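You operate a simulated robot arm through the tools that you are given. There is no shell and no other tool. Be economical: measure what you need, move in short steps, check, and stop when the job is done.

Carry out the task below with a simulated robot arm. There is one attempt and no reset: what you move stays moved.

TASK
Unplug the hair dryer and put it away in the middle gold-dot drawer.
Fine: socket switch off before the plug comes out; plug in the drawer too; shut the drawer.

The check looks at the end state, three seconds after you hand in, the way a careful person would. Anything else that was tipped, shoved, dropped, spilled or broken makes it a failure.

THE ROBOT
A 6-joint arm with a two-finger parallel gripper, fixed in place. Base frame: the origin is at the foot of the arm, x ahead of it, y to its left, z up. Units: mm, degrees, N and s.
With the tool pointing down near the work surface it reaches from about 140 to 840 mm from the base axis. Its first joint turns from -166.0 to 166.0 degrees. Payload 3.91 kg.
Tool frame: the origin (TCP) lies between the finger pads and is the grasp point; the fingertips stand 30 mm ahead of it; z points along the fingers, y is the line along which they close. The gripper opens to 110 mm. The fingers are 20 mm wide and 10 mm thick; the gripper's body (48 by 112 mm) begins 55 mm behind the TCP.
Orientation is told as [roll, pitch, yaw] about the base's x, y, z axes, in that order, counted from this pose: with the fingers straight down and closing along the base's y, the tool's x points along the base's -x, its y along +y and its z along -z.

THE INTERFACE
- The arm moves only by the tool arm_command. Its argument "commands" is one flat list of numbers, 6 for each row, row after row: the shift along the tool's x, y, z in units of 500 mm (1.0 is 500 mm), then the turn, a rotation vector about the tool's x, y, z in units of 45 degrees (1.0 is 45 degrees). In form: [x, y, z, rx, ry, rz, x, y, z, rx, ry, rz, ...]. A call has 1 to 10 rows; each row is the pose to reach, as a shift and turn from the pose commanded when the call began, along the tool's axes at that moment. "hand" is the gripper command, from -1 (fully open) to 1 (shut), values between in proportion, set as the call begins (left out, the last holds). A call with a number of a shift or a turn outside -1 to 1 is refused whole. Rows are played at 5 a second. More than 50 mm and 8.6 degrees between two rows, or a gripper value outside its range, and nothing of the call is played. A pose out of reach is approached as far as the arm can. The call stops where the force on the tool passes 70 N (or 10 N more than at its start, if that is more) or the arm is blocked; 0.2 s more then pass. Each finger travels about 108 mm/s and halts on what it meets, pressing with about 43 N; the grip force reading is that of the motor and also rises with nothing between the fingers. The clock runs only during rows and for 0.2 s after the last one: add rows that repeat a pose to give the fingers time. The reply holds the time, the measured pose of the TCP, the force on the tool along the base axes, the opening and the grip force, in the units named above and with some noise.
- Cameras (640 x 400 px; columns grow to the right, rows downward): "scene" is fixed at [50.8, 664.4, 1438.1]; the picture's right is [-0.76, -0.64, 0.00], its down [-0.43, 0.51, -0.74] and it looks along [0.48, -0.57, -0.67] (base axes); focal length 214 px, centre (320, 200). "wrist" rides on the gripper at [77, 7, -114] in the tool frame; the picture's right is [-0.09, 1.00, 0.00], its down [-0.80, -0.07, -0.59] and it looks along [-0.59, -0.05, 0.80] (tool axes); focal length 270 px, centre (320, 200). There is no depth. A picture from a camera that has moved, and an enlarged one, comes with that camera's place and axes in the base frame and with its lens. The place of the scene camera against the robot may be out by one fixed shift of up to 18 mm in any direction.
- grab_frame(camera): a new picture of that camera. It takes no simulated time.
- slide_trunk(by): slides the trunk up (or, below 0, down) by that many mm; the arm rides with it, the base frame stays. It gives what a move gives, with no picture.
- zoom(camera, box): a new picture of the part [left, top, right, bottom] of that camera's present view, enlarged. It takes no simulated time.
- job_done(): hands the job in; it is judged then, once.

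Go step by step. Nothing tells you positions but the pictures and the camera data: compare them with the known pose of the tool, close in by small moves and look again before you grip or let go. The budget is 120 turns and 76 pictures, counting those below and the enlarged ones. Unless the task says otherwise, let go and move clear before handing in, and close with one line.

The tools are called after ">>>" as a command line: name --argument value ..., lists and objects as JSON in quotes. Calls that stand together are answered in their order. arm_command: Moves the arm, as the interface text tells. Its arguments: {"type":"object","properties":{"commands":{"type":"array"},"hand":{"type":"number"}},"required":["commands"]} The other tools are called the same way: slide_trunk (by) slides the trunk up or down; grab_frame (camera) takes a picture; zoom (camera, box) takes an enlarged picture of a part of a camera's view; job_done () hands the job in.

At the start:

```text
time_s: 0.0
position: [416.9, 136.1, 1320.5]
tool_rot: [0.0, 0.0, 0.0]
wrist_force: [-0.2, 0.2, 0.6]
opening: 109.8
grasp_force: 0.0
trunk travel left (down, up): [-450.0, 90.0]
```

scene: 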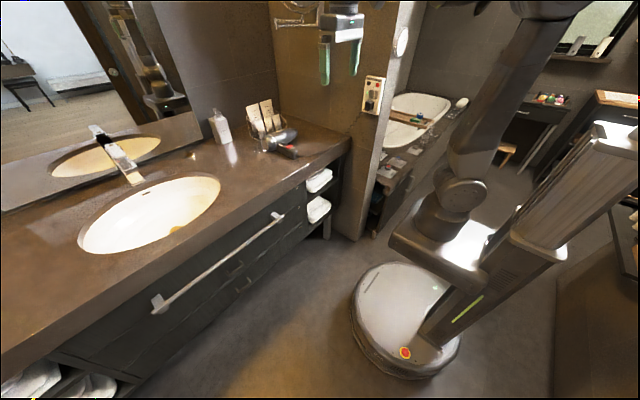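
wrist: 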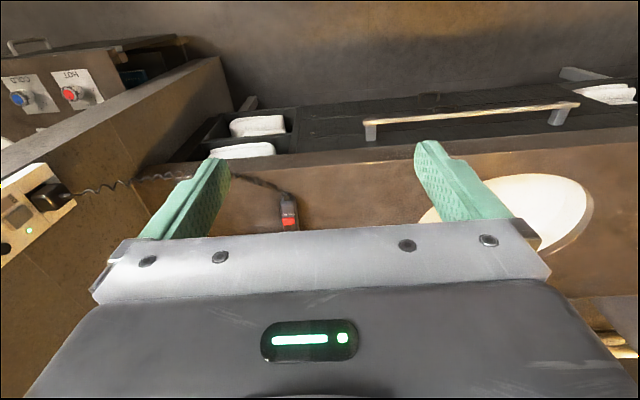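

I see a vanity counter with a sink, a hair dryer near the side wall, a socket on that wall, and drawers under the counter. I'll zoom in on the socket, dryer and drawers first.

>>> zoom --camera "scene" --box '[200, 60, 420, 200]'

>>> zoom --camera "scene" --box '[120, 160, 360, 320]'

>>> zoom --camera "wrist" --box '[0, 140, 320, 300]'

```text
2.86 times, centred on (310, 130) of scene
camera zoom: at [50.8, 664.4, 1438.1], right [-0.76, -0.64, 0.0], down [-0.43, 0.51, -0.74], along [0.48, -0.57, -0.67], focal length 613 px, centre (349, 400)
```

zoom: 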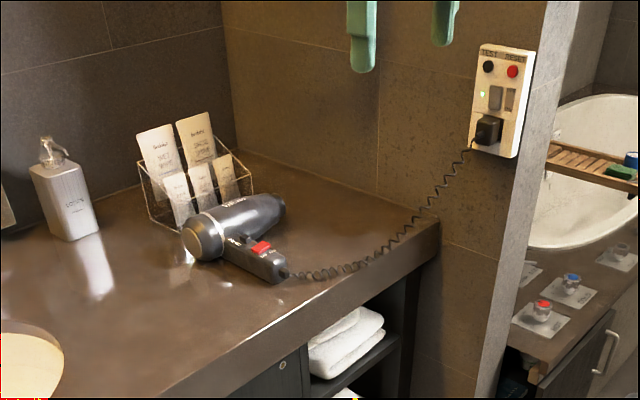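

```text
2.50 times, centred on (240, 240) of scene
camera zoom: at [50.8, 664.4, 1438.1], right [-0.76, -0.64, 0.0], down [-0.43, 0.51, -0.74], along [0.48, -0.57, -0.67], focal length 536 px, centre (520, 100)
```

zoom: 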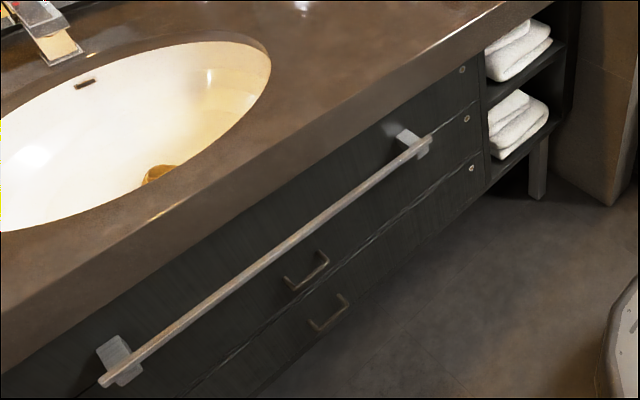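

```text
2.00 times, centred on (160, 220) of wrist
camera zoom: at [338.5, 142.6, 1434.2], right [0.09, 1.0, 0.0], down [0.8, -0.07, 0.59], along [0.59, -0.05, -0.8], focal length 541 px, centre (640, 160)
```

zoom: 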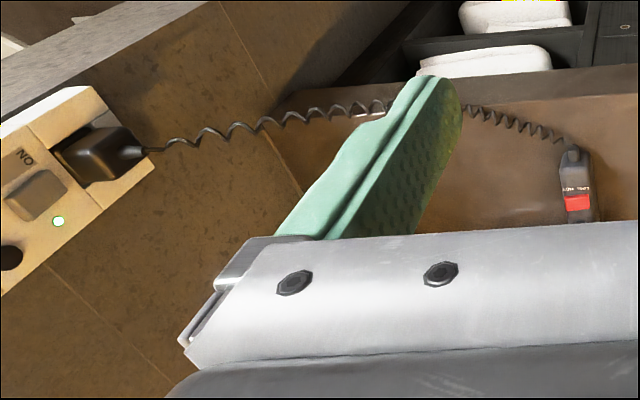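

The drawer front has three gold dots (z≈773, 642, 482) and pulls near y≈520. The socket is on the side wall near x≈560, y≈-305, z≈1100. I'll turn the gripper toward that wall to look at it.

>>> arm_command --commands '[-0.033, -0.05, 0, 0.167, 0, 0, -0.067, -0.1, 0, 0.333, 0, 0, -0.1, -0.15, 0, 0.5, 0, 0, -0.133, -0.2, 0, 0.667, 0, 0, -0.167, -0.25, 0, 0.833, 0, 0, -0.2, -0.3, 0, 1, 0, 0]' --hand 1

```text
time_s: 1.4
position: [515.5, -14.8, 1319.1]
tool_rot: [-45.1, 0.1, 0.0]
wrist_force: [0.1, -0.2, -0.2]
opening: 0.2
grasp_force: 37.8
trunk travel left (down, up): [-450.0, 90.0]
```

The first turn went as planned. Next I'll turn the other 45° and lower to socket height.

>>> arm_command --commands '[0, 0.045, 0.045, 0.167, 0, 0, 0, 0.09, 0.09, 0.333, 0, 0, 0, 0.134, 0.134, 0.5, 0, 0, 0, 0.178, 0.178, 0.667, 0, 0, 0, 0.223, 0.223, 0.833, 0, 0, 0, 0.268, 0.268, 1, 0, 0]'

>>> grab_frame --camera "wrist"

>>> grab_frame --camera "scene"

```text
time_s: 2.8
position: [516.5, -14.6, 1131.5]
tool_rot: [-90.1, -0.1, 0.0]
wrist_force: [0.2, 1.0, -1.1]
opening: 0.1
grasp_force: 37.5
trunk travel left (down, up): [-450.0, 90.0]
```

```text
70 pictures are left
camera wrist: at [438.9, 100.1, 1124.6], right [0.09, 0.0, -1.0], down [0.8, 0.59, 0.07], along [0.59, -0.8, 0.05], focal length 270 px, centre (320, 200)
```

wrist: 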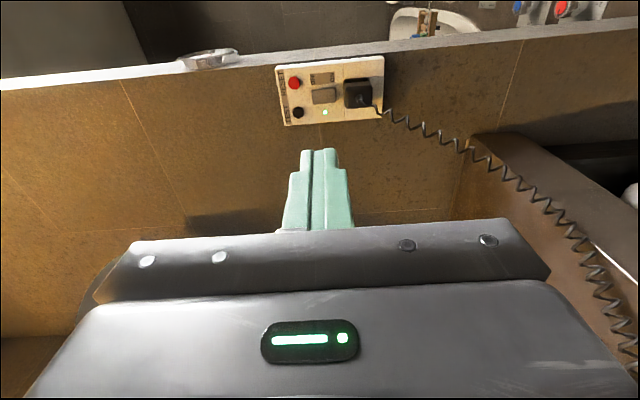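

```text
69 pictures are left
```

scene: 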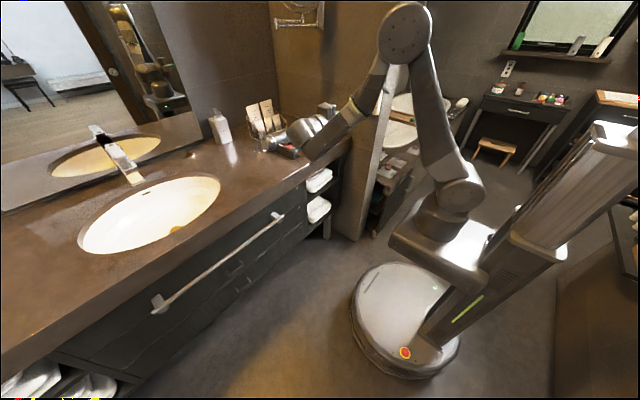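

The socket is in view, with test and reset buttons, an LED, a rocker and the plug. I'll enlarge it.

>>> zoom --camera "wrist" --box '[260, 45, 420, 145]'

```text
4.00 times, centred on (340, 95) of wrist
camera zoom: at [438.9, 100.1, 1124.6], right [0.09, 0.0, -1.0], down [0.8, 0.59, 0.07], along [0.59, -0.8, 0.05], focal length 1081 px, centre (240, 620)
```

zoom: 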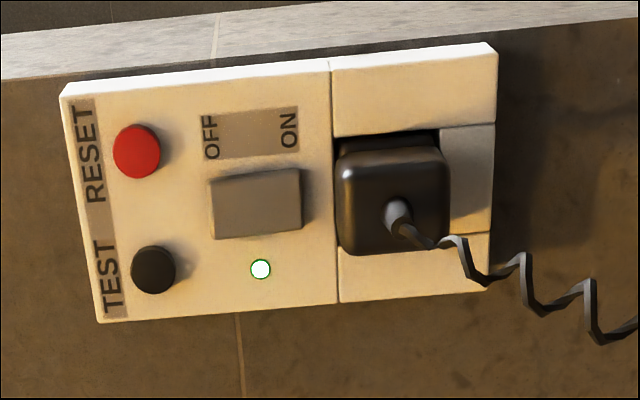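

Press the OFF (upper) half of the rocker, at roughly x≈546, z≈1136. I'll move closer and look again to get the wall's distance.

>>> arm_command --commands '[-0.012, -0.002, 0.066, 0, 0, 0, -0.024, -0.004, 0.132, 0, 0, 0, -0.036, -0.006, 0.198, 0, 0, 0, -0.048, -0.008, 0.264, 0, 0, 0, -0.059, -0.009, 0.33, 0, 0, 0]'

>>> grab_frame --camera "wrist"

```text
time_s: 4.0
position: [545.7, -178.7, 1133.3]
tool_rot: [-90.0, 0.0, 0.0]
wrist_force: [0.3, 0.5, 0.9]
opening: 0.0
grasp_force: 37.5
trunk travel left (down, up): [-450.0, 90.0]
```

```text
67 pictures are left
camera wrist: at [468.7, -66.1, 1126.8], right [0.09, 0.0, -1.0], down [0.8, 0.59, 0.07], along [0.59, -0.8, 0.05], focal length 270 px, centre (320, 200)
```

wrist: 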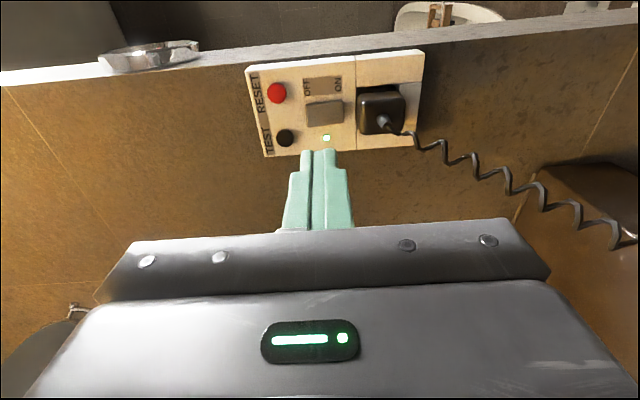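

Triangulating puts the rocker at about x≈555, y≈-320, z≈1129. I'll align a little above its centre and approach until just short of it.

>>> arm_command --commands '[-0.0186, -0.0094, 0.04, 0, 0, 0, -0.0186, -0.0094, 0.08, 0, 0, 0, -0.0186, -0.0094, 0.12, 0, 0, 0, -0.0186, -0.0094, 0.15, 0, 0, 0]'

>>> zoom --camera "wrist" --box '[200, 40, 440, 190]'

```text
time_s: 5.0
position: [554.2, -254.6, 1139.2]
tool_rot: [-90.0, -0.1, 0.0]
wrist_force: [-0.2, 0.0, -1.0]
opening: 0.0
grasp_force: 37.3
trunk travel left (down, up): [-450.0, 90.0]
```

```text
2.67 times, centred on (320, 115) of wrist
camera zoom: at [476.3, -140.5, 1131.5], right [0.09, 0.0, -1.0], down [0.8, 0.59, 0.07], along [0.59, -0.8, 0.05], focal length 721 px, centre (320, 427)
```

zoom: 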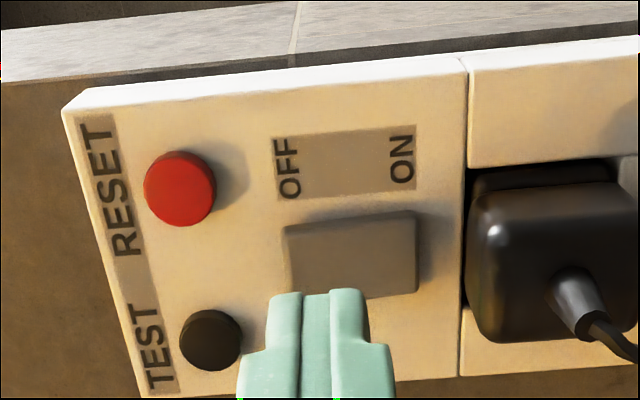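

The tip lines up with the OFF half of the rocker. I'll advance slowly until contact.

>>> arm_command --commands '[0, 0.004, 0.012, 0, 0, 0, 0, 0.004, 0.024, 0, 0, 0, 0, 0.004, 0.034, 0, 0, 0, 0, 0.004, 0.042, 0, 0, 0, 0, 0.004, 0.05, 0, 0, 0, 0, 0.004, 0.056, 0, 0, 0, 0, 0.004, 0.062, 0, 0, 0, 0, 0.004, 0.068, 0, 0, 0]'

>>> zoom --camera "wrist" --box '[200, 40, 440, 190]'

```text
time_s: 6.8
position: [554.9, -287.3, 1137.1]
tool_rot: [-90.1, 0.0, 0.1]
wrist_force: [0.1, 4.0, 2.1]
opening: 0.0
grasp_force: 37.5
trunk travel left (down, up): [-450.0, 90.0]
```

```text
2.67 times, centred on (320, 115) of wrist
camera zoom: at [477.0, -173.0, 1130.2], right [0.09, 0.0, -1.0], down [0.8, 0.59, 0.07], along [0.59, -0.8, 0.05], focal length 721 px, centre (320, 427)
```

zoom: 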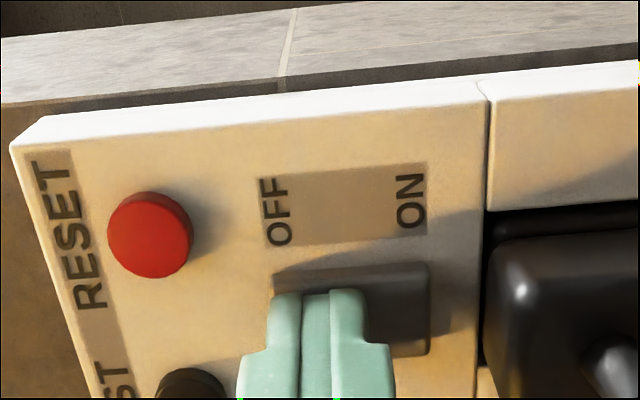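

It has just made contact (4 N). I'll press a little further.

>>> arm_command --commands '[0, 0, 0.004, 0, 0, 0, 0, 0, 0.008, 0, 0, 0, 0, 0, 0.012, 0, 0, 0, 0, 0, 0.016, 0, 0, 0]'

>>> zoom --camera "wrist" --box '[200, 40, 440, 190]'

```text
time_s: 7.8
position: [554.1, -286.9, 1136.5]
tool_rot: [-90.3, 0.2, 0.2]
wrist_force: [-15.1, 63.5, -21.8]
opening: 0.1
grasp_force: 37.6
trunk travel left (down, up): [-450.0, 90.0]
```

```text
2.67 times, centred on (320, 115) of wrist
camera zoom: at [476.7, -173.5, 1130.3], right [0.08, 0.0, -1.0], down [0.8, 0.6, 0.07], along [0.59, -0.8, 0.05], focal length 721 px, centre (320, 427)
```

zoom: 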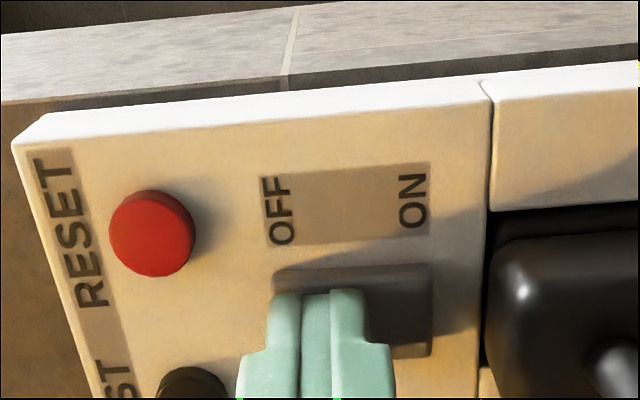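

Force rose to 63 N with no further travel, so it may already have flipped. I'll back off and check the LED.

>>> arm_command --commands '[0, 0, -0.03, 0, 0, 0, 0, 0, -0.08, 0, 0, 0, 0, 0, -0.14, 0, 0, 0]'

>>> zoom --camera "wrist" --box '[200, 40, 440, 190]'

```text
time_s: 8.6
position: [555.7, -225.8, 1138.3]
tool_rot: [-90.0, -0.2, 0.0]
wrist_force: [-0.4, 0.4, 0.3]
opening: 0.1
grasp_force: 38.1
trunk travel left (down, up): [-450.0, 90.0]
```

```text
2.67 times, centred on (320, 115) of wrist
camera zoom: at [477.9, -112.1, 1131.2], right [0.09, 0.0, -1.0], down [0.8, 0.59, 0.07], along [0.59, -0.8, 0.05], focal length 721 px, centre (320, 427)
```

zoom: 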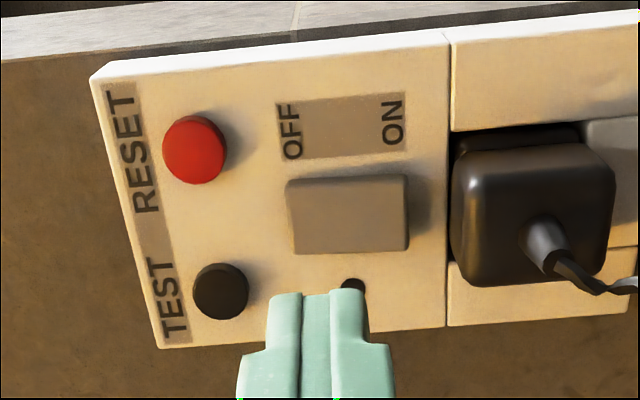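

The LED is dark, so the socket is off. The plug body is near x≈552, z≈1082, standing about 27 mm off the plate. I'll rotate the gripper to close along x, which keeps the fingers away from the rocker, and open it.

>>> arm_command --commands '[0.0012, 0.0, -0.03, 0, 0, -0.167, 0.0024, 0.0, -0.06, 0, 0, -0.333, 0.0037, 0.02, -0.08, 0, 0, -0.5, 0.005, 0.05, -0.08, 0, 0, -0.667, 0.006, 0.08, -0.08, 0, 0, -0.833, 0.0074, 0.1126, -0.08, 0, 0, -1]' --hand 0.2

>>> arm_command --commands '[0, 0, 0, 0, 0, -0.167, 0, 0, 0, 0, 0, -0.333, 0, 0, 0, 0, 0, -0.5, 0, 0, 0, 0, 0, -0.667, 0, 0, 0, 0, 0, -0.833, 0, 0, 0, 0, 0, -1]'

>>> grab_frame --camera "wrist"

```text
time_s: 10.0
position: [551.2, -186.3, 1081.1]
tool_rot: [-89.9, 45.0, 0.0]
wrist_force: [0.2, -0.9, -0.2]
opening: 43.9
grasp_force: 0.0
trunk travel left (down, up): [-450.0, 90.0]
```

```text
time_s: 11.4
position: [550.8, -186.8, 1080.9]
tool_rot: [91.2, 89.9, -178.7]
wrist_force: [0.4, 0.7, -0.2]
opening: 44.1
grasp_force: 0.1
trunk travel left (down, up): [-450.0, 90.0]
```

```text
62 pictures are left
camera wrist: at [543.6, -72.1, 1157.7], right [-1.0, 0.0, -0.09], down [0.07, 0.59, -0.8], along [0.05, -0.8, -0.59], focal length 270 px, centre (320, 200)
```

wrist: 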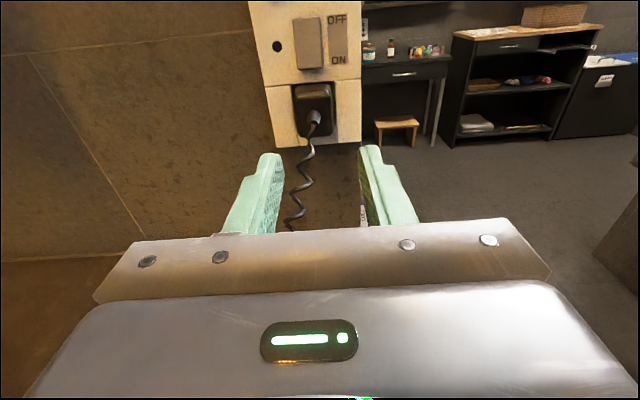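

The gripper is oriented. I'll enlarge the view to pin down the plug's position.

>>> zoom --camera "wrist" --box '[220, 40, 420, 165]'

```text
3.20 times, centred on (320, 102) of wrist
camera zoom: at [543.6, -72.1, 1157.7], right [-1.0, 0.0, -0.09], down [0.07, 0.59, -0.8], along [0.05, -0.8, -0.59], focal length 865 px, centre (320, 512)
```

zoom: 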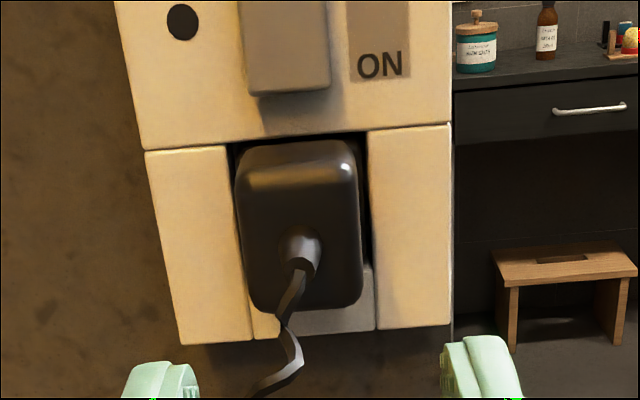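

The plug spans about x 539–571, z 1063–1099, with its front at y≈-292. I'll open to 60 mm, centre on it and advance.

>>> arm_command --commands '[0, -0.008, 0.04, 0, 0, 0, 0, -0.008, 0.08, 0, 0, 0, 0, -0.008, 0.12, 0, 0, 0, 0, -0.008, 0.15, 0, 0, 0]' --hand -0.09

>>> zoom --camera "wrist" --box '[200, 40, 440, 190]'

```text
time_s: 12.4
position: [554.8, -262.2, 1081.8]
tool_rot: [51.5, 90.0, 141.5]
wrist_force: [-0.6, -0.8, -0.1]
opening: 60.3
grasp_force: 0.0
trunk travel left (down, up): [-450.0, 90.0]
```

```text
2.67 times, centred on (320, 115) of wrist
camera zoom: at [547.8, -148.1, 1158.6], right [-1.0, 0.0, -0.09], down [0.07, 0.59, -0.8], along [0.05, -0.8, -0.59], focal length 721 px, centre (320, 427)
```

zoom: 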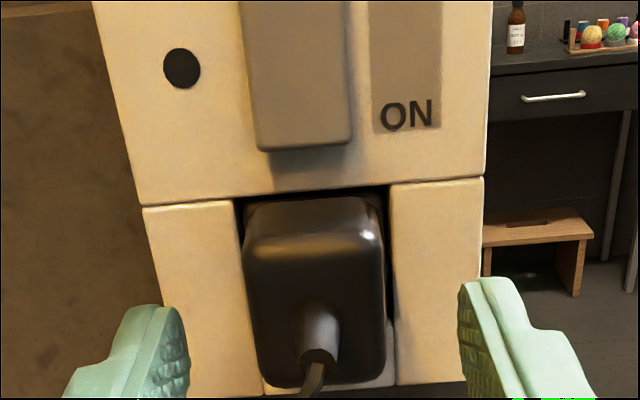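

Well aligned. I'll advance another 20 mm and close on the plug.

>>> arm_command --commands '[0, 0, 0.012, 0, 0, 0, 0, 0, 0.024, 0, 0, 0, 0, 0, 0.034, 0, 0, 0, 0, 0, 0.04, 0, 0, 0]'

>>> arm_command --commands '[0, 0, 0, 0, 0, 0, 0, 0, 0, 0, 0, 0, 0, 0, 0, 0, 0, 0]' --hand 1

>>> zoom --camera "wrist" --box '[200, 40, 440, 190]'

```text
time_s: 13.4
position: [554.3, -281.5, 1081.0]
tool_rot: [8.9, 90.0, 98.9]
wrist_force: [-0.6, 0.0, -0.3]
opening: 59.8
grasp_force: 0.1
trunk travel left (down, up): [-450.0, 90.0]
```

```text
time_s: 14.2
position: [556.2, -280.8, 1080.0]
tool_rot: [175.3, 90.0, -94.5]
wrist_force: [11.1, -3.2, 4.7]
opening: 30.7
grasp_force: 43.2
trunk travel left (down, up): [-450.0, 90.0]
```

```text
2.67 times, centred on (320, 115) of wrist
camera zoom: at [548.2, -166.9, 1157.7], right [-1.0, 0.0, -0.09], down [0.07, 0.59, -0.8], along [0.05, -0.8, -0.59], focal length 721 px, centre (320, 427)
```

zoom: 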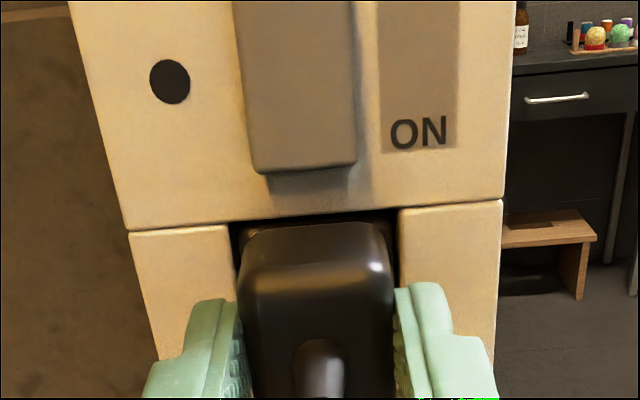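

The plug is gripped (30.7 mm). I'll pull it straight out.

>>> arm_command --commands '[0, -0.003, -0.008, 0, 0, 0, 0, -0.003, -0.018, 0, 0, 0, 0, -0.003, -0.03, 0, 0, 0, 0, -0.003, -0.05, 0, 0, 0, 0, -0.003, -0.08, 0, 0, 0, 0, -0.003, -0.12, 0, 0, 0]'

>>> grab_frame --camera "wrist"

>>> grab_frame --camera "scene"

```text
time_s: 15.6
position: [556.1, -220.2, 1080.6]
tool_rot: [151.0, 90.0, -119.0]
wrist_force: [0.0, -1.1, 0.4]
opening: 30.8
grasp_force: 43.2
trunk travel left (down, up): [-450.0, 90.0]
```

```text
58 pictures are left
camera wrist: at [548.4, -106.6, 1158.3], right [-1.0, 0.0, -0.09], down [0.07, 0.59, -0.8], along [0.05, -0.8, -0.59], focal length 270 px, centre (320, 200)
```

wrist: 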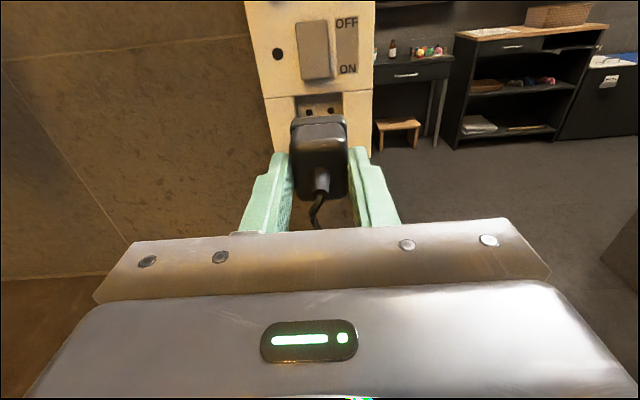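

```text
57 pictures are left
```

scene: 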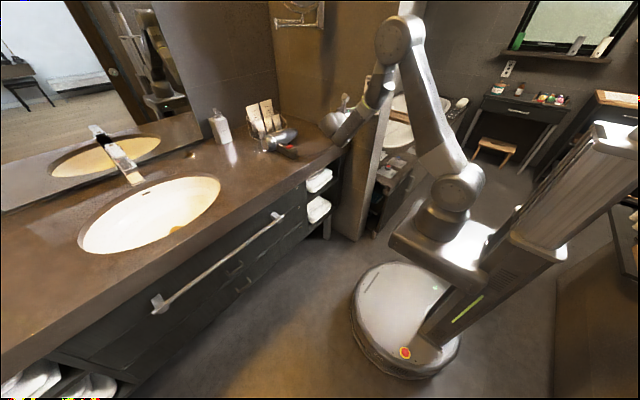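

The plug is out. Next I'll move it over the counter while turning the gripper downward, and rest it near the dryer while I open the drawer.

>>> arm_command --commands '[0, -0.02, -0.04, 0, -0.167, 0, 0, -0.07, -0.08, 0, -0.333, 0, 0, -0.13, -0.12, 0, -0.5, 0, 0, -0.19, -0.16, 0, -0.667, 0, 0, -0.25, -0.2, 0, -0.833, 0, 0, -0.308, -0.24, 0, -1, 0]'

>>> arm_command --commands '[0, 0, 0, 0, -0.167, 0, 0, 0, 0, 0, -0.333, 0, 0, 0, 0, 0, -0.5, 0, 0, 0, 0, 0, -0.667, 0, 0, 0, 0, 0, -0.833, 0, 0, 0, 0, 0, -1, 0]'

>>> grab_frame --camera "wrist"

>>> zoom --camera "scene" --box '[200, 60, 420, 200]'

```text
time_s: 17.0
position: [711.0, -100.1, 1081.6]
tool_rot: [0.0, 44.9, 90.1]
wrist_force: [0.0, 0.6, -0.1]
opening: 30.6
grasp_force: 43.1
trunk travel left (down, up): [-450.0, 90.0]
```

```text
time_s: 18.4
position: [711.5, -99.9, 1082.5]
tool_rot: [0.0, -0.1, 90.0]
wrist_force: [0.7, 0.0, -0.2]
opening: 30.8
grasp_force: 43.5
trunk travel left (down, up): [-450.0, 90.0]
```

```text
56 pictures are left
camera wrist: at [704.0, -178.2, 1196.1], right [-1.0, 0.09, 0.0], down [0.07, 0.8, 0.6], along [0.05, 0.59, -0.8], focal length 270 px, centre (320, 200)
```

wrist: 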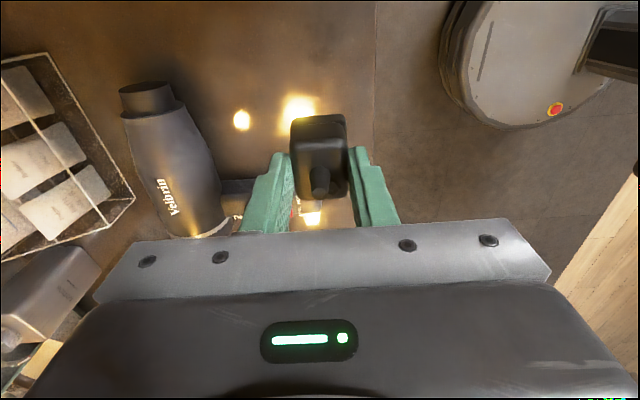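

```text
2.86 times, centred on (310, 130) of scene
camera zoom: at [50.8, 664.4, 1438.1], right [-0.76, -0.64, 0.0], down [-0.43, 0.51, -0.74], along [0.48, -0.57, -0.67], focal length 613 px, centre (349, 400)
```

zoom: 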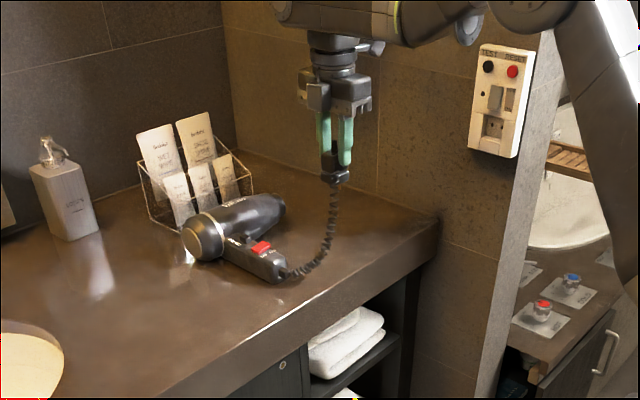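

The plug is free with the cord slack. I'll tilt back 45° and lower it so the plug settles on its side on the counter.

>>> arm_command --commands '[0, 0, 0.05, 0, 0.167, 0, 0, 0, 0.1, 0, 0.333, 0, 0, 0, 0.15, 0, 0.5, 0, 0, 0, 0.2, 0, 0.667, 0, 0, 0, 0.25, 0, 0.833, 0, 0, 0, 0.296, 0, 1, 0]'

>>> zoom --camera "scene" --box '[240, 60, 400, 160]'

```text
time_s: 19.8
position: [710.5, -100.0, 938.0]
tool_rot: [-0.3, 45.1, 90.0]
wrist_force: [-0.5, 3.1, 11.6]
opening: 31.0
grasp_force: 43.2
trunk travel left (down, up): [-450.0, 90.0]
```

```text
4.00 times, centred on (320, 110) of scene
camera zoom: at [50.8, 664.4, 1438.1], right [-0.76, -0.64, 0.0], down [-0.43, 0.51, -0.74], along [0.48, -0.57, -0.67], focal length 858 px, centre (320, 560)
```

zoom: 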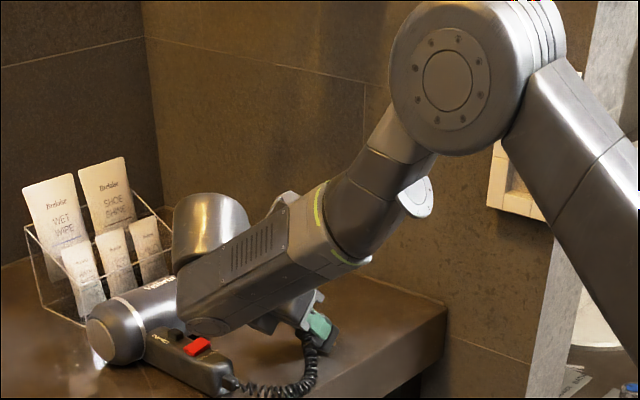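

There's 12 N of contact at z=938. I'll check what is touching.

>>> grab_frame --camera "wrist"

```text
53 pictures are left
camera wrist: at [702.4, -74.0, 1071.7], right [-1.0, 0.06, -0.07], down [0.07, 0.99, -0.15], along [0.06, -0.15, -0.99], focal length 270 px, centre (320, 200)
```

wrist: 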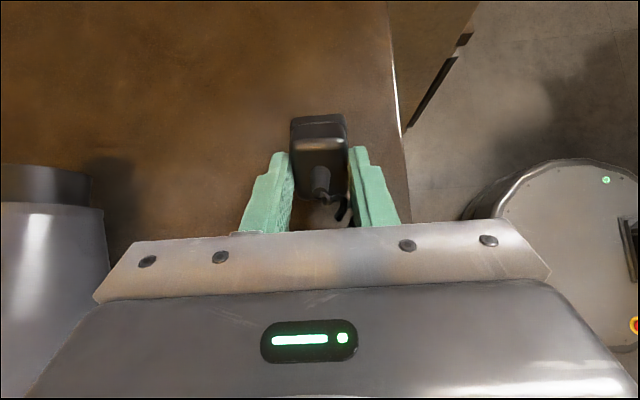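

Only the plug pins touch the counter, with clear space around. I'll release and back away along the tool axis.

>>> arm_command --commands '[0, 0, 0, 0, 0, 0, 0, 0, 0, 0, 0, 0, 0, 0, 0, 0, 0, 0]' --hand 0.1

>>> arm_command --commands '[0, 0, -0.04, 0, 0, 0, 0, 0, -0.1, 0, 0, 0, 0, 0, -0.18, 0, 0, 0, 0.04, 0, -0.26, 0, 0, 0]'

>>> grab_frame --camera "wrist"

```text
time_s: 20.6
position: [710.7, -101.2, 934.7]
tool_rot: [0.1, 45.0, 90.1]
wrist_force: [0.1, -0.1, -0.7]
opening: 49.4
grasp_force: 0.1
trunk travel left (down, up): [-450.0, 90.0]
```

```text
time_s: 21.6
position: [712.1, -24.4, 1040.3]
tool_rot: [0.2, 45.0, 89.9]
wrist_force: [0.2, 0.9, 0.6]
opening: 49.3
grasp_force: 0.0
trunk travel left (down, up): [-450.0, 90.0]
```

```text
52 pictures are left
camera wrist: at [705.0, 1.6, 1175.8], right [-1.0, 0.06, -0.06], down [0.07, 0.99, -0.15], along [0.05, -0.15, -0.99], focal length 270 px, centre (320, 200)
```

wrist: 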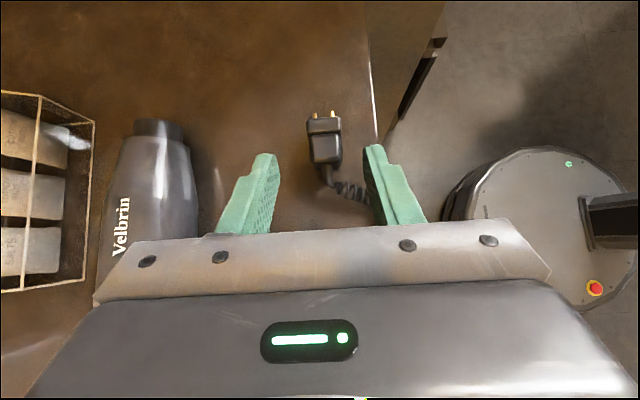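

The plug lies flat at about (710, -106). Now I'll retract from the counter and turn the gripper to face the drawers.

>>> arm_command --commands '[-0.0162, 0.0584, -0.033, 0, -0.1, 0, -0.0324, 0.1168, -0.066, 0, -0.2, 0, -0.0486, 0.1752, -0.099, 0, -0.3, 0, -0.0648, 0.2336, -0.132, 0, -0.4, 0, -0.081, 0.292, -0.165, 0, -0.5, 0, -0.0972, 0.3504, -0.198, 0, -0.6, 0, -0.1134, 0.4088, -0.231, 0, -0.7, 0, -0.1296, 0.4672, -0.264, 0, -0.8, 0, -0.1458, 0.5256, -0.297, 0, -0.9, 0, -0.162, 0.584, -0.33, 0, -1, 0]'

>>> arm_command --commands '[-0.04, 0, 0, 0.167, 0, 0, -0.08, 0, 0, 0.333, 0, 0, -0.12, 0, 0, 0.5, 0, 0, -0.16, 0, 0, 0.667, 0, 0, -0.2, 0, 0, 0.833, 0, 0, -0.24, 0, 0, 1, 0, 0]'

>>> arm_command --commands '[-0.03, 0, 0, 0.167, 0, 0, -0.06, 0, 0, 0.333, 0, 0, -0.09, 0, 0, 0.5, 0, 0, -0.12, 0, 0, 0.667, 0, 0, -0.15, 0, 0, 0.833, 0, 0, -0.18, 0, 0, 1, 0, 0]'

```text
time_s: 23.8
position: [419.7, 150.9, 1099.4]
tool_rot: [0.1, -0.1, 90.1]
wrist_force: [0.5, 1.0, 0.3]
opening: 49.5
grasp_force: 0.1
trunk travel left (down, up): [-450.0, 90.0]
```

```text
time_s: 25.2
position: [418.4, 271.3, 1098.8]
tool_rot: [-45.0, -0.1, 90.1]
wrist_force: [0.1, -0.7, -0.7]
opening: 49.3
grasp_force: 0.0
trunk travel left (down, up): [-450.0, 90.0]
```

```text
time_s: 26.6
position: [419.5, 360.8, 1098.2]
tool_rot: [-90.1, 0.0, 90.0]
wrist_force: [-0.6, 0.5, 0.1]
opening: 49.4
grasp_force: 0.0
trunk travel left (down, up): [-450.0, 90.0]
```

The gripper now faces +x, clear of the counter. I'll lower the trunk toward drawer height.

>>> slide_trunk --by -400

>>> grab_frame --camera "wrist"

>>> grab_frame --camera "scene"

```text
time_s: 30.4
position: [418.5, 360.4, 698.2]
tool_rot: [-90.0, 0.0, 89.9]
wrist_force: [0.1, -1.0, -0.1]
opening: 49.6
grasp_force: 0.1
trunk travel left (down, up): [-50.0, 490.0]
```

```text
51 pictures are left
camera wrist: at [303.8, 282.2, 691.1], right [0.0, 0.09, -1.0], down [-0.59, 0.8, 0.07], along [0.8, 0.59, 0.05], focal length 270 px, centre (320, 200)
```

wrist: 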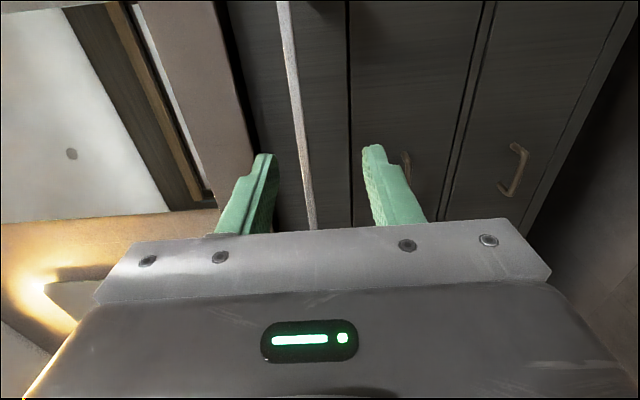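

```text
50 pictures are left
```

scene: 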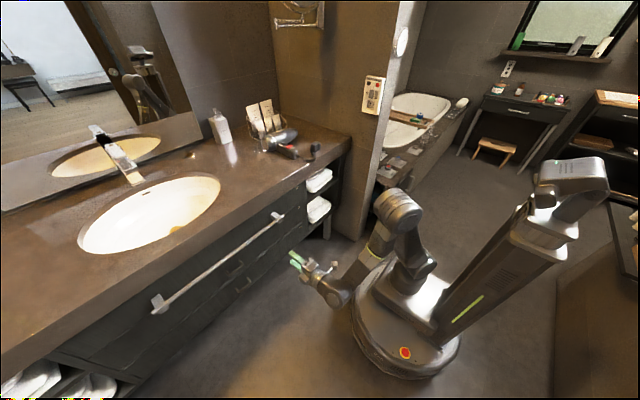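

The middle drawer's pull shows to the right of the fingers, at about y≈480–520, z≈585–600. I'll move closer and level with it.

>>> arm_command --commands '[-0.03, 0.05, 0.02, 0, 0, 0, -0.06, 0.1, 0.04, 0, 0, 0, -0.09, 0.15, 0.07, 0, 0, 0, -0.12, 0.206, 0.1, 0, 0, 0]'

>>> grab_frame --camera "wrist"

```text
time_s: 31.4
position: [468.4, 421.8, 594.7]
tool_rot: [-90.0, 0.0, 90.0]
wrist_force: [-0.7, 0.4, 0.7]
opening: 49.4
grasp_force: 0.1
trunk travel left (down, up): [-50.0, 490.0]
```

```text
49 pictures are left
camera wrist: at [353.0, 343.9, 589.3], right [0.0, 0.09, -1.0], down [-0.59, 0.8, 0.07], along [0.8, 0.59, 0.05], focal length 270 px, centre (320, 200)
```

wrist: 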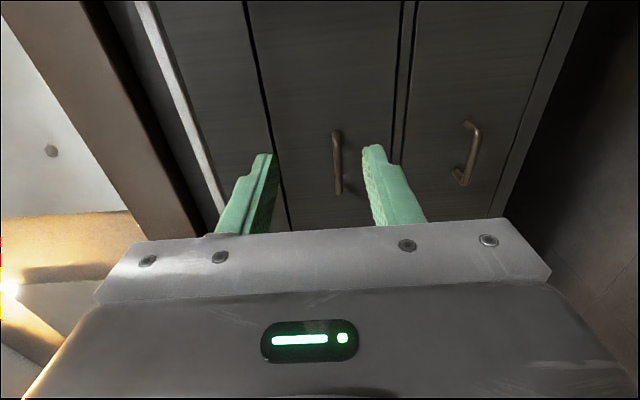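

Triangulating the bar gives x≈641, y 461–547, z≈583. I'll align and advance partway.

>>> arm_command --commands '[-0.04, 0.006, 0.03, 0, 0, 0, -0.08, 0.012, 0.06, 0, 0, 0, -0.12, 0.018, 0.1, 0, 0, 0, -0.156, 0.023, 0.14, 0, 0, 0, -0.156, 0.023, 0.18, 0, 0, 0]'

>>> grab_frame --camera "wrist"

```text
time_s: 32.6
position: [558.9, 498.4, 583.5]
tool_rot: [-90.0, 0.0, 90.0]
wrist_force: [-0.6, 0.7, 0.0]
opening: 49.5
grasp_force: 0.0
trunk travel left (down, up): [-50.0, 490.0]
```

```text
48 pictures are left
camera wrist: at [443.2, 420.3, 577.2], right [0.0, 0.09, -1.0], down [-0.59, 0.8, 0.07], along [0.8, 0.59, 0.05], focal length 270 px, centre (320, 200)
```

wrist: 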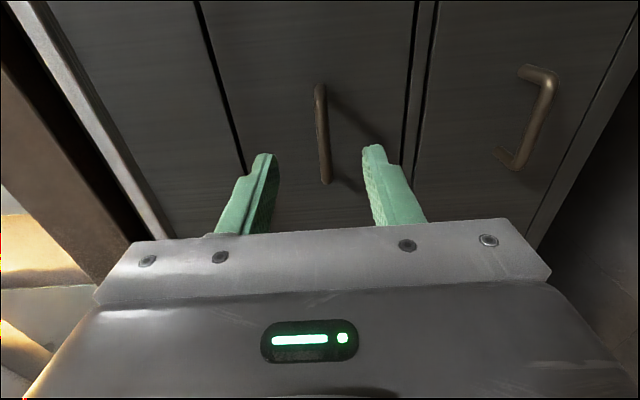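

The bar sits between the fingers. I'll advance and close on it.

>>> arm_command --commands '[0, 0, 0.04, 0, 0, 0, 0, 0, 0.08, 0, 0, 0, 0, 0, 0.11, 0, 0, 0, 0, 0, 0.13, 0, 0, 0]'

>>> arm_command --commands '[0, 0, 0, 0, 0, 0, 0, 0, 0, 0, 0, 0, 0, 0, 0, 0, 0, 0]' --hand 1

>>> grab_frame --camera "wrist"

```text
time_s: 33.6
position: [623.5, 497.1, 583.1]
tool_rot: [-90.0, 0.0, 89.9]
wrist_force: [-1.1, -0.1, -0.7]
opening: 49.5
grasp_force: 0.1
trunk travel left (down, up): [-50.0, 490.0]
```

```text
time_s: 34.4
position: [625.1, 496.0, 582.3]
tool_rot: [-89.9, -0.1, 90.0]
wrist_force: [0.3, -0.4, -3.1]
opening: 9.9
grasp_force: 45.3
trunk travel left (down, up): [-50.0, 490.0]
```

```text
47 pictures are left
camera wrist: at [509.3, 419.8, 575.4], right [0.0, 0.09, -1.0], down [-0.59, 0.8, 0.07], along [0.8, 0.59, 0.05], focal length 270 px, centre (320, 200)
```

wrist: 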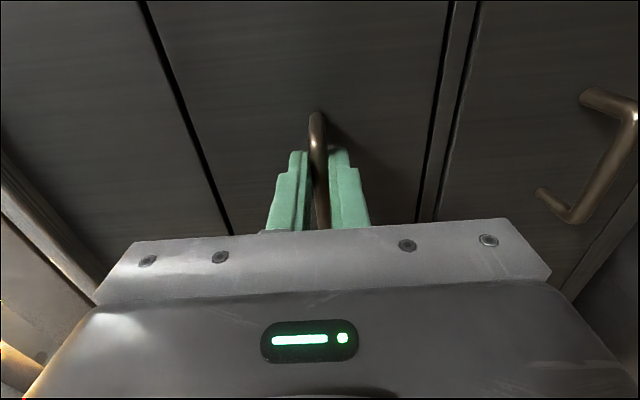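

Bar gripped. I'll pull the drawer open gradually.

>>> arm_command --commands '[0, 0, -0.02, 0, 0, 0, 0, 0, -0.06, 0, 0, 0, 0, 0, -0.1, 0, 0, 0, 0, 0, -0.15, 0, 0, 0, 0, 0, -0.2, 0, 0, 0, 0, 0, -0.25, 0, 0, 0, 0, 0, -0.3, 0, 0, 0, 0, 0, -0.35, 0, 0, 0, 0, 0, -0.4, 0, 0, 0]'

>>> grab_frame --camera "scene"

```text
time_s: 36.4
position: [425.1, 496.3, 582.5]
tool_rot: [-89.7, 0.2, 89.9]
wrist_force: [-1.7, -3.0, -23.9]
opening: 9.5
grasp_force: 45.1
trunk travel left (down, up): [-50.0, 490.0]
```

```text
46 pictures are left
```

scene: 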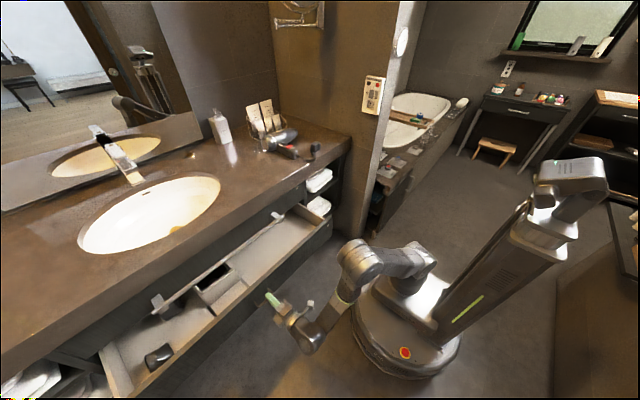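

The drawer is opening and already has some contents. I'll zoom in on the interior.

>>> zoom --camera "scene" --box '[90, 180, 350, 390]'

```text
1.90 times, centred on (220, 285) of scene
camera zoom: at [50.8, 664.4, 1438.1], right [-0.76, -0.64, 0.0], down [-0.43, 0.51, -0.74], along [0.48, -0.57, -0.67], focal length 408 px, centre (510, 38)
```

zoom: 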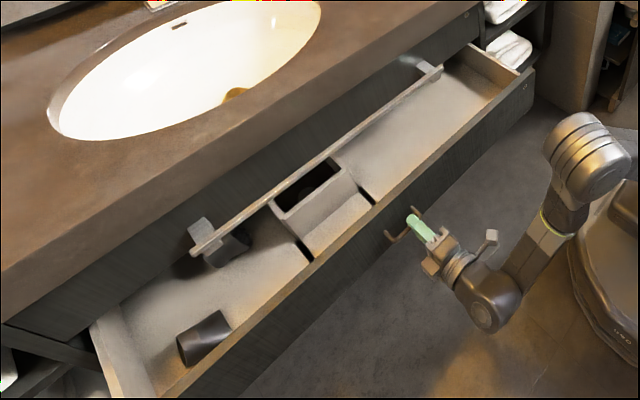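

The right compartment (y≈110–400) is empty. I'll pull about 100 mm further for room.

>>> arm_command --commands '[0, 0, -0.04, 0, 0, 0, 0, 0, -0.08, 0, 0, 0, 0, 0, -0.12, 0, 0, 0, 0, 0, -0.16, 0, 0, 0, 0, 0, -0.2, 0, 0, 0]'

>>> zoom --camera "scene" --box '[90, 180, 350, 390]'

```text
time_s: 37.6
position: [323.4, 497.4, 580.7]
tool_rot: [-89.7, 0.2, 89.9]
wrist_force: [-1.9, -18.6, -35.0]
opening: 9.8
grasp_force: 45.0
trunk travel left (down, up): [-50.0, 490.0]
```

```text
1.90 times, centred on (220, 285) of scene
camera zoom: at [50.8, 664.4, 1438.1], right [-0.76, -0.64, 0.0], down [-0.43, 0.51, -0.74], along [0.48, -0.57, -0.67], focal length 408 px, centre (510, 38)
```

zoom: 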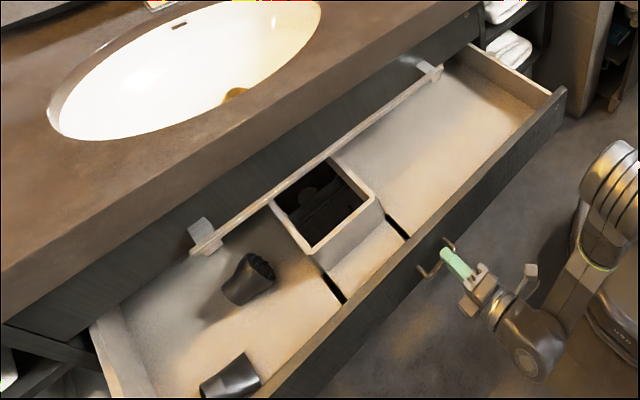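

The drawer is 300 mm open with the right compartment clear. I'll release the handle and back off.

>>> arm_command --commands '[0, 0, 0, 0, 0, 0, 0, 0, 0, 0, 0, 0, 0, 0, 0, 0, 0, 0]' --hand 0.2

>>> arm_command --commands '[0, 0, -0.03, 0, 0, 0, 0, 0, -0.07, 0, 0, 0, 0, 0, -0.12, 0, 0, 0, 0, 0, -0.16, 0, 0, 0]'

>>> grab_frame --camera "wrist"

```text
time_s: 38.4
position: [323.6, 497.0, 584.9]
tool_rot: [-90.0, 0.0, 90.0]
wrist_force: [0.1, 0.5, -1.0]
opening: 44.0
grasp_force: 0.0
trunk travel left (down, up): [-50.0, 490.0]
```

```text
time_s: 39.4
position: [243.9, 497.8, 583.8]
tool_rot: [-90.0, 0.1, 89.9]
wrist_force: [-0.5, 0.4, -0.5]
opening: 43.8
grasp_force: 0.1
trunk travel left (down, up): [-50.0, 490.0]
```

```text
43 pictures are left
camera wrist: at [128.9, 420.3, 577.7], right [0.0, 0.09, -1.0], down [-0.59, 0.8, 0.07], along [0.8, 0.59, 0.05], focal length 270 px, centre (320, 200)
```

wrist: 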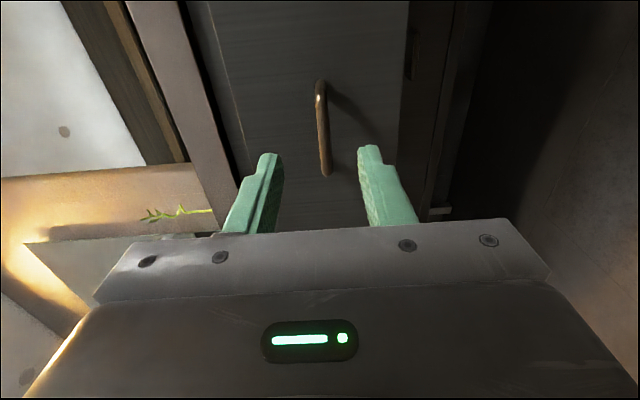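

Handle released, and the arm is clear in front of the drawer. I'll raise the trunk again and check.

>>> slide_trunk --by 400

>>> grab_frame --camera "scene"

```text
time_s: 43.3
position: [245.5, 498.1, 985.1]
tool_rot: [-90.0, 0.0, 90.0]
wrist_force: [-0.2, -0.1, -0.3]
opening: 44.2
grasp_force: 0.0
trunk travel left (down, up): [-450.0, 90.0]
```

```text
42 pictures are left
```

scene: 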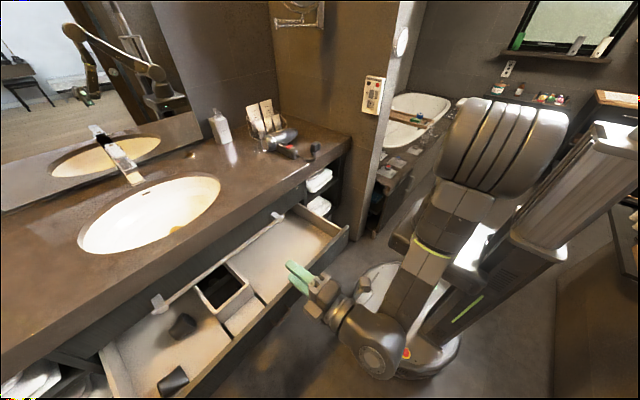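

Next is fetching the plug. I'll move back, turning the gripper down.

>>> arm_command --commands '[0.07, -0.033, 0.035, -0.1, 0, 0, 0.14, -0.066, 0.07, -0.2, 0, 0, 0.21, -0.099, 0.105, -0.3, 0, 0, 0.28, -0.132, 0.14, -0.4, 0, 0, 0.35, -0.165, 0.175, -0.5, 0, 0, 0.42, -0.198, 0.21, -0.6, 0, 0, 0.49, -0.231, 0.245, -0.7, 0, 0, 0.56, -0.264, 0.28, -0.8, 0, 0, 0.63, -0.297, 0.315, -0.9, 0, 0, 0.7, -0.33, 0.35, -1, 0, 0]' --hand 0.1

>>> arm_command --commands '[0.04, -0.04, 0.03, -0.1, 0, 0, 0.08, -0.08, 0.06, -0.2, 0, 0, 0.12, -0.12, 0.09, -0.3, 0, 0, 0.16, -0.16, 0.12, -0.4, 0, 0, 0.2, -0.2, 0.15, -0.5, 0, 0, 0.24, -0.24, 0.18, -0.6, 0, 0, 0.28, -0.28, 0.2, -0.7, 0, 0, 0.34, -0.31, 0.23, -0.8, 0, 0, 0.39, -0.35, 0.26, -0.9, 0, 0, 0.43, -0.38, 0.3, -1, 0, 0]'

>>> grab_frame --camera "wrist"

```text
time_s: 45.5
position: [420.9, 146.9, 1149.1]
tool_rot: [-45.0, -0.1, 90.0]
wrist_force: [-0.2, -0.6, 0.2]
opening: 49.5
grasp_force: 0.0
trunk travel left (down, up): [-450.0, 90.0]
```

```text
time_s: 47.7
position: [660.2, -69.6, 1174.5]
tool_rot: [0.1, 0.0, 89.9]
wrist_force: [0.5, 0.4, 0.5]
opening: 49.3
grasp_force: 0.1
trunk travel left (down, up): [-450.0, 90.0]
```

```text
41 pictures are left
camera wrist: at [653.1, -146.6, 1289.3], right [-1.0, 0.09, 0.0], down [0.07, 0.8, 0.59], along [0.05, 0.59, -0.8], focal length 270 px, centre (320, 200)
```

wrist: 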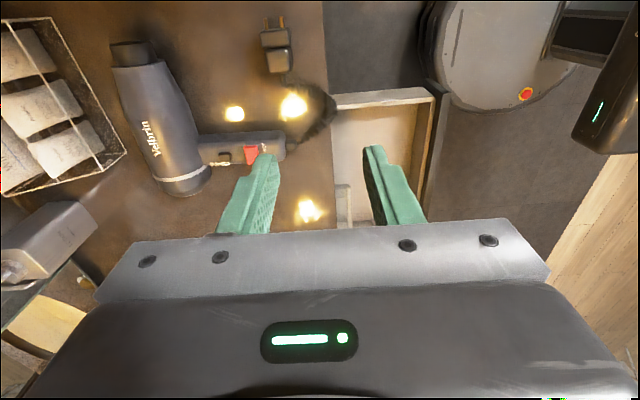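

The view is clear: plug at (712, -104), dryer handle along x from 723 to 815 at y≈30. I'll descend above the plug.

>>> arm_command --commands '[0.018, -0.026, 0.06, 0, 0, 0, 0.036, -0.052, 0.13, 0, 0, 0, 0.054, -0.078, 0.2, 0, 0, 0, 0.071, -0.102, 0.27, 0, 0, 0, 0.071, -0.102, 0.35, 0, 0, 0, 0.071, -0.102, 0.42, 0, 0, 0]'

>>> grab_frame --camera "wrist"

```text
time_s: 49.1
position: [710.5, -104.8, 968.2]
tool_rot: [0.1, -0.1, 90.0]
wrist_force: [1.0, -1.1, 1.1]
opening: 49.2
grasp_force: 0.0
trunk travel left (down, up): [-450.0, 90.0]
```

```text
40 pictures are left
camera wrist: at [702.4, -181.7, 1082.3], right [-1.0, 0.09, 0.0], down [0.07, 0.8, 0.59], along [0.05, 0.59, -0.8], focal length 270 px, centre (320, 200)
```

wrist: 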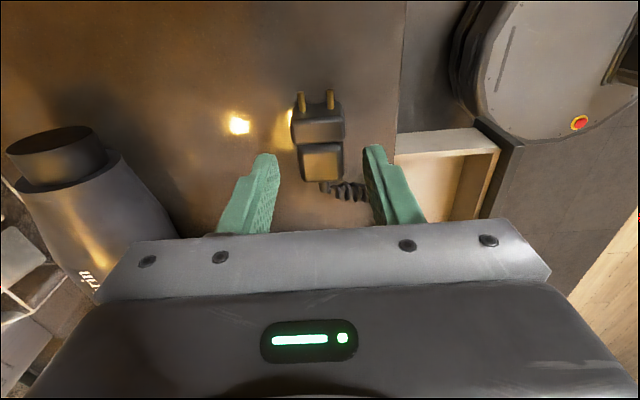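

The plug is centred between the fingers. I'll descend and grip.

>>> arm_command --commands '[0, 0, 0.04, 0, 0, 0, 0, 0, 0.08, 0, 0, 0, 0, 0, 0.11, 0, 0, 0]'

>>> arm_command --commands '[0, 0, 0, 0, 0, 0, 0, 0, 0, 0, 0, 0, 0, 0, 0, 0, 0, 0]' --hand 1

>>> arm_command --commands '[0, 0, -0.05, 0, 0, 0, 0, 0, -0.1, 0, 0, 0, 0, 0, -0.16, 0, 0, 0, 0, 0, -0.22, 0, 0, 0]'

>>> grab_frame --camera "wrist"

```text
time_s: 49.9
position: [711.4, -104.6, 913.4]
tool_rot: [0.0, 0.1, 89.9]
wrist_force: [-0.7, 0.1, -0.7]
opening: 49.5
grasp_force: 0.1
trunk travel left (down, up): [-450.0, 90.0]
```

```text
time_s: 50.7
position: [711.4, -104.2, 913.3]
tool_rot: [0.0, 0.0, 90.0]
wrist_force: [0.5, 0.3, 0.6]
opening: 35.1
grasp_force: 43.2
trunk travel left (down, up): [-450.0, 90.0]
```

```text
time_s: 51.7
position: [711.9, -103.2, 1020.8]
tool_rot: [0.0, -0.1, 90.0]
wrist_force: [-0.5, 0.0, -0.8]
opening: 35.4
grasp_force: 42.9
trunk travel left (down, up): [-450.0, 90.0]
```

```text
39 pictures are left
camera wrist: at [704.7, -180.6, 1136.4], right [-1.0, 0.09, 0.0], down [0.07, 0.8, 0.59], along [0.05, 0.59, -0.8], focal length 270 px, centre (320, 200)
```

wrist: 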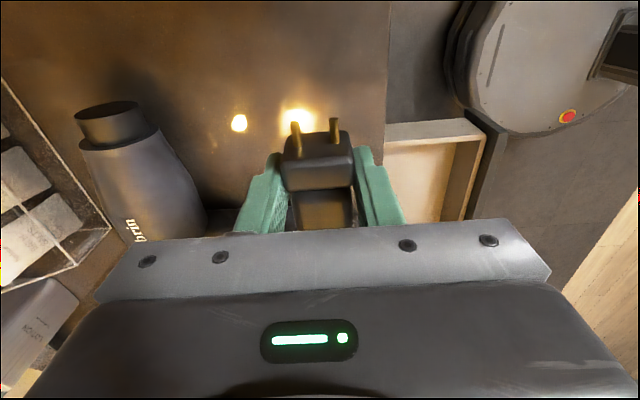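

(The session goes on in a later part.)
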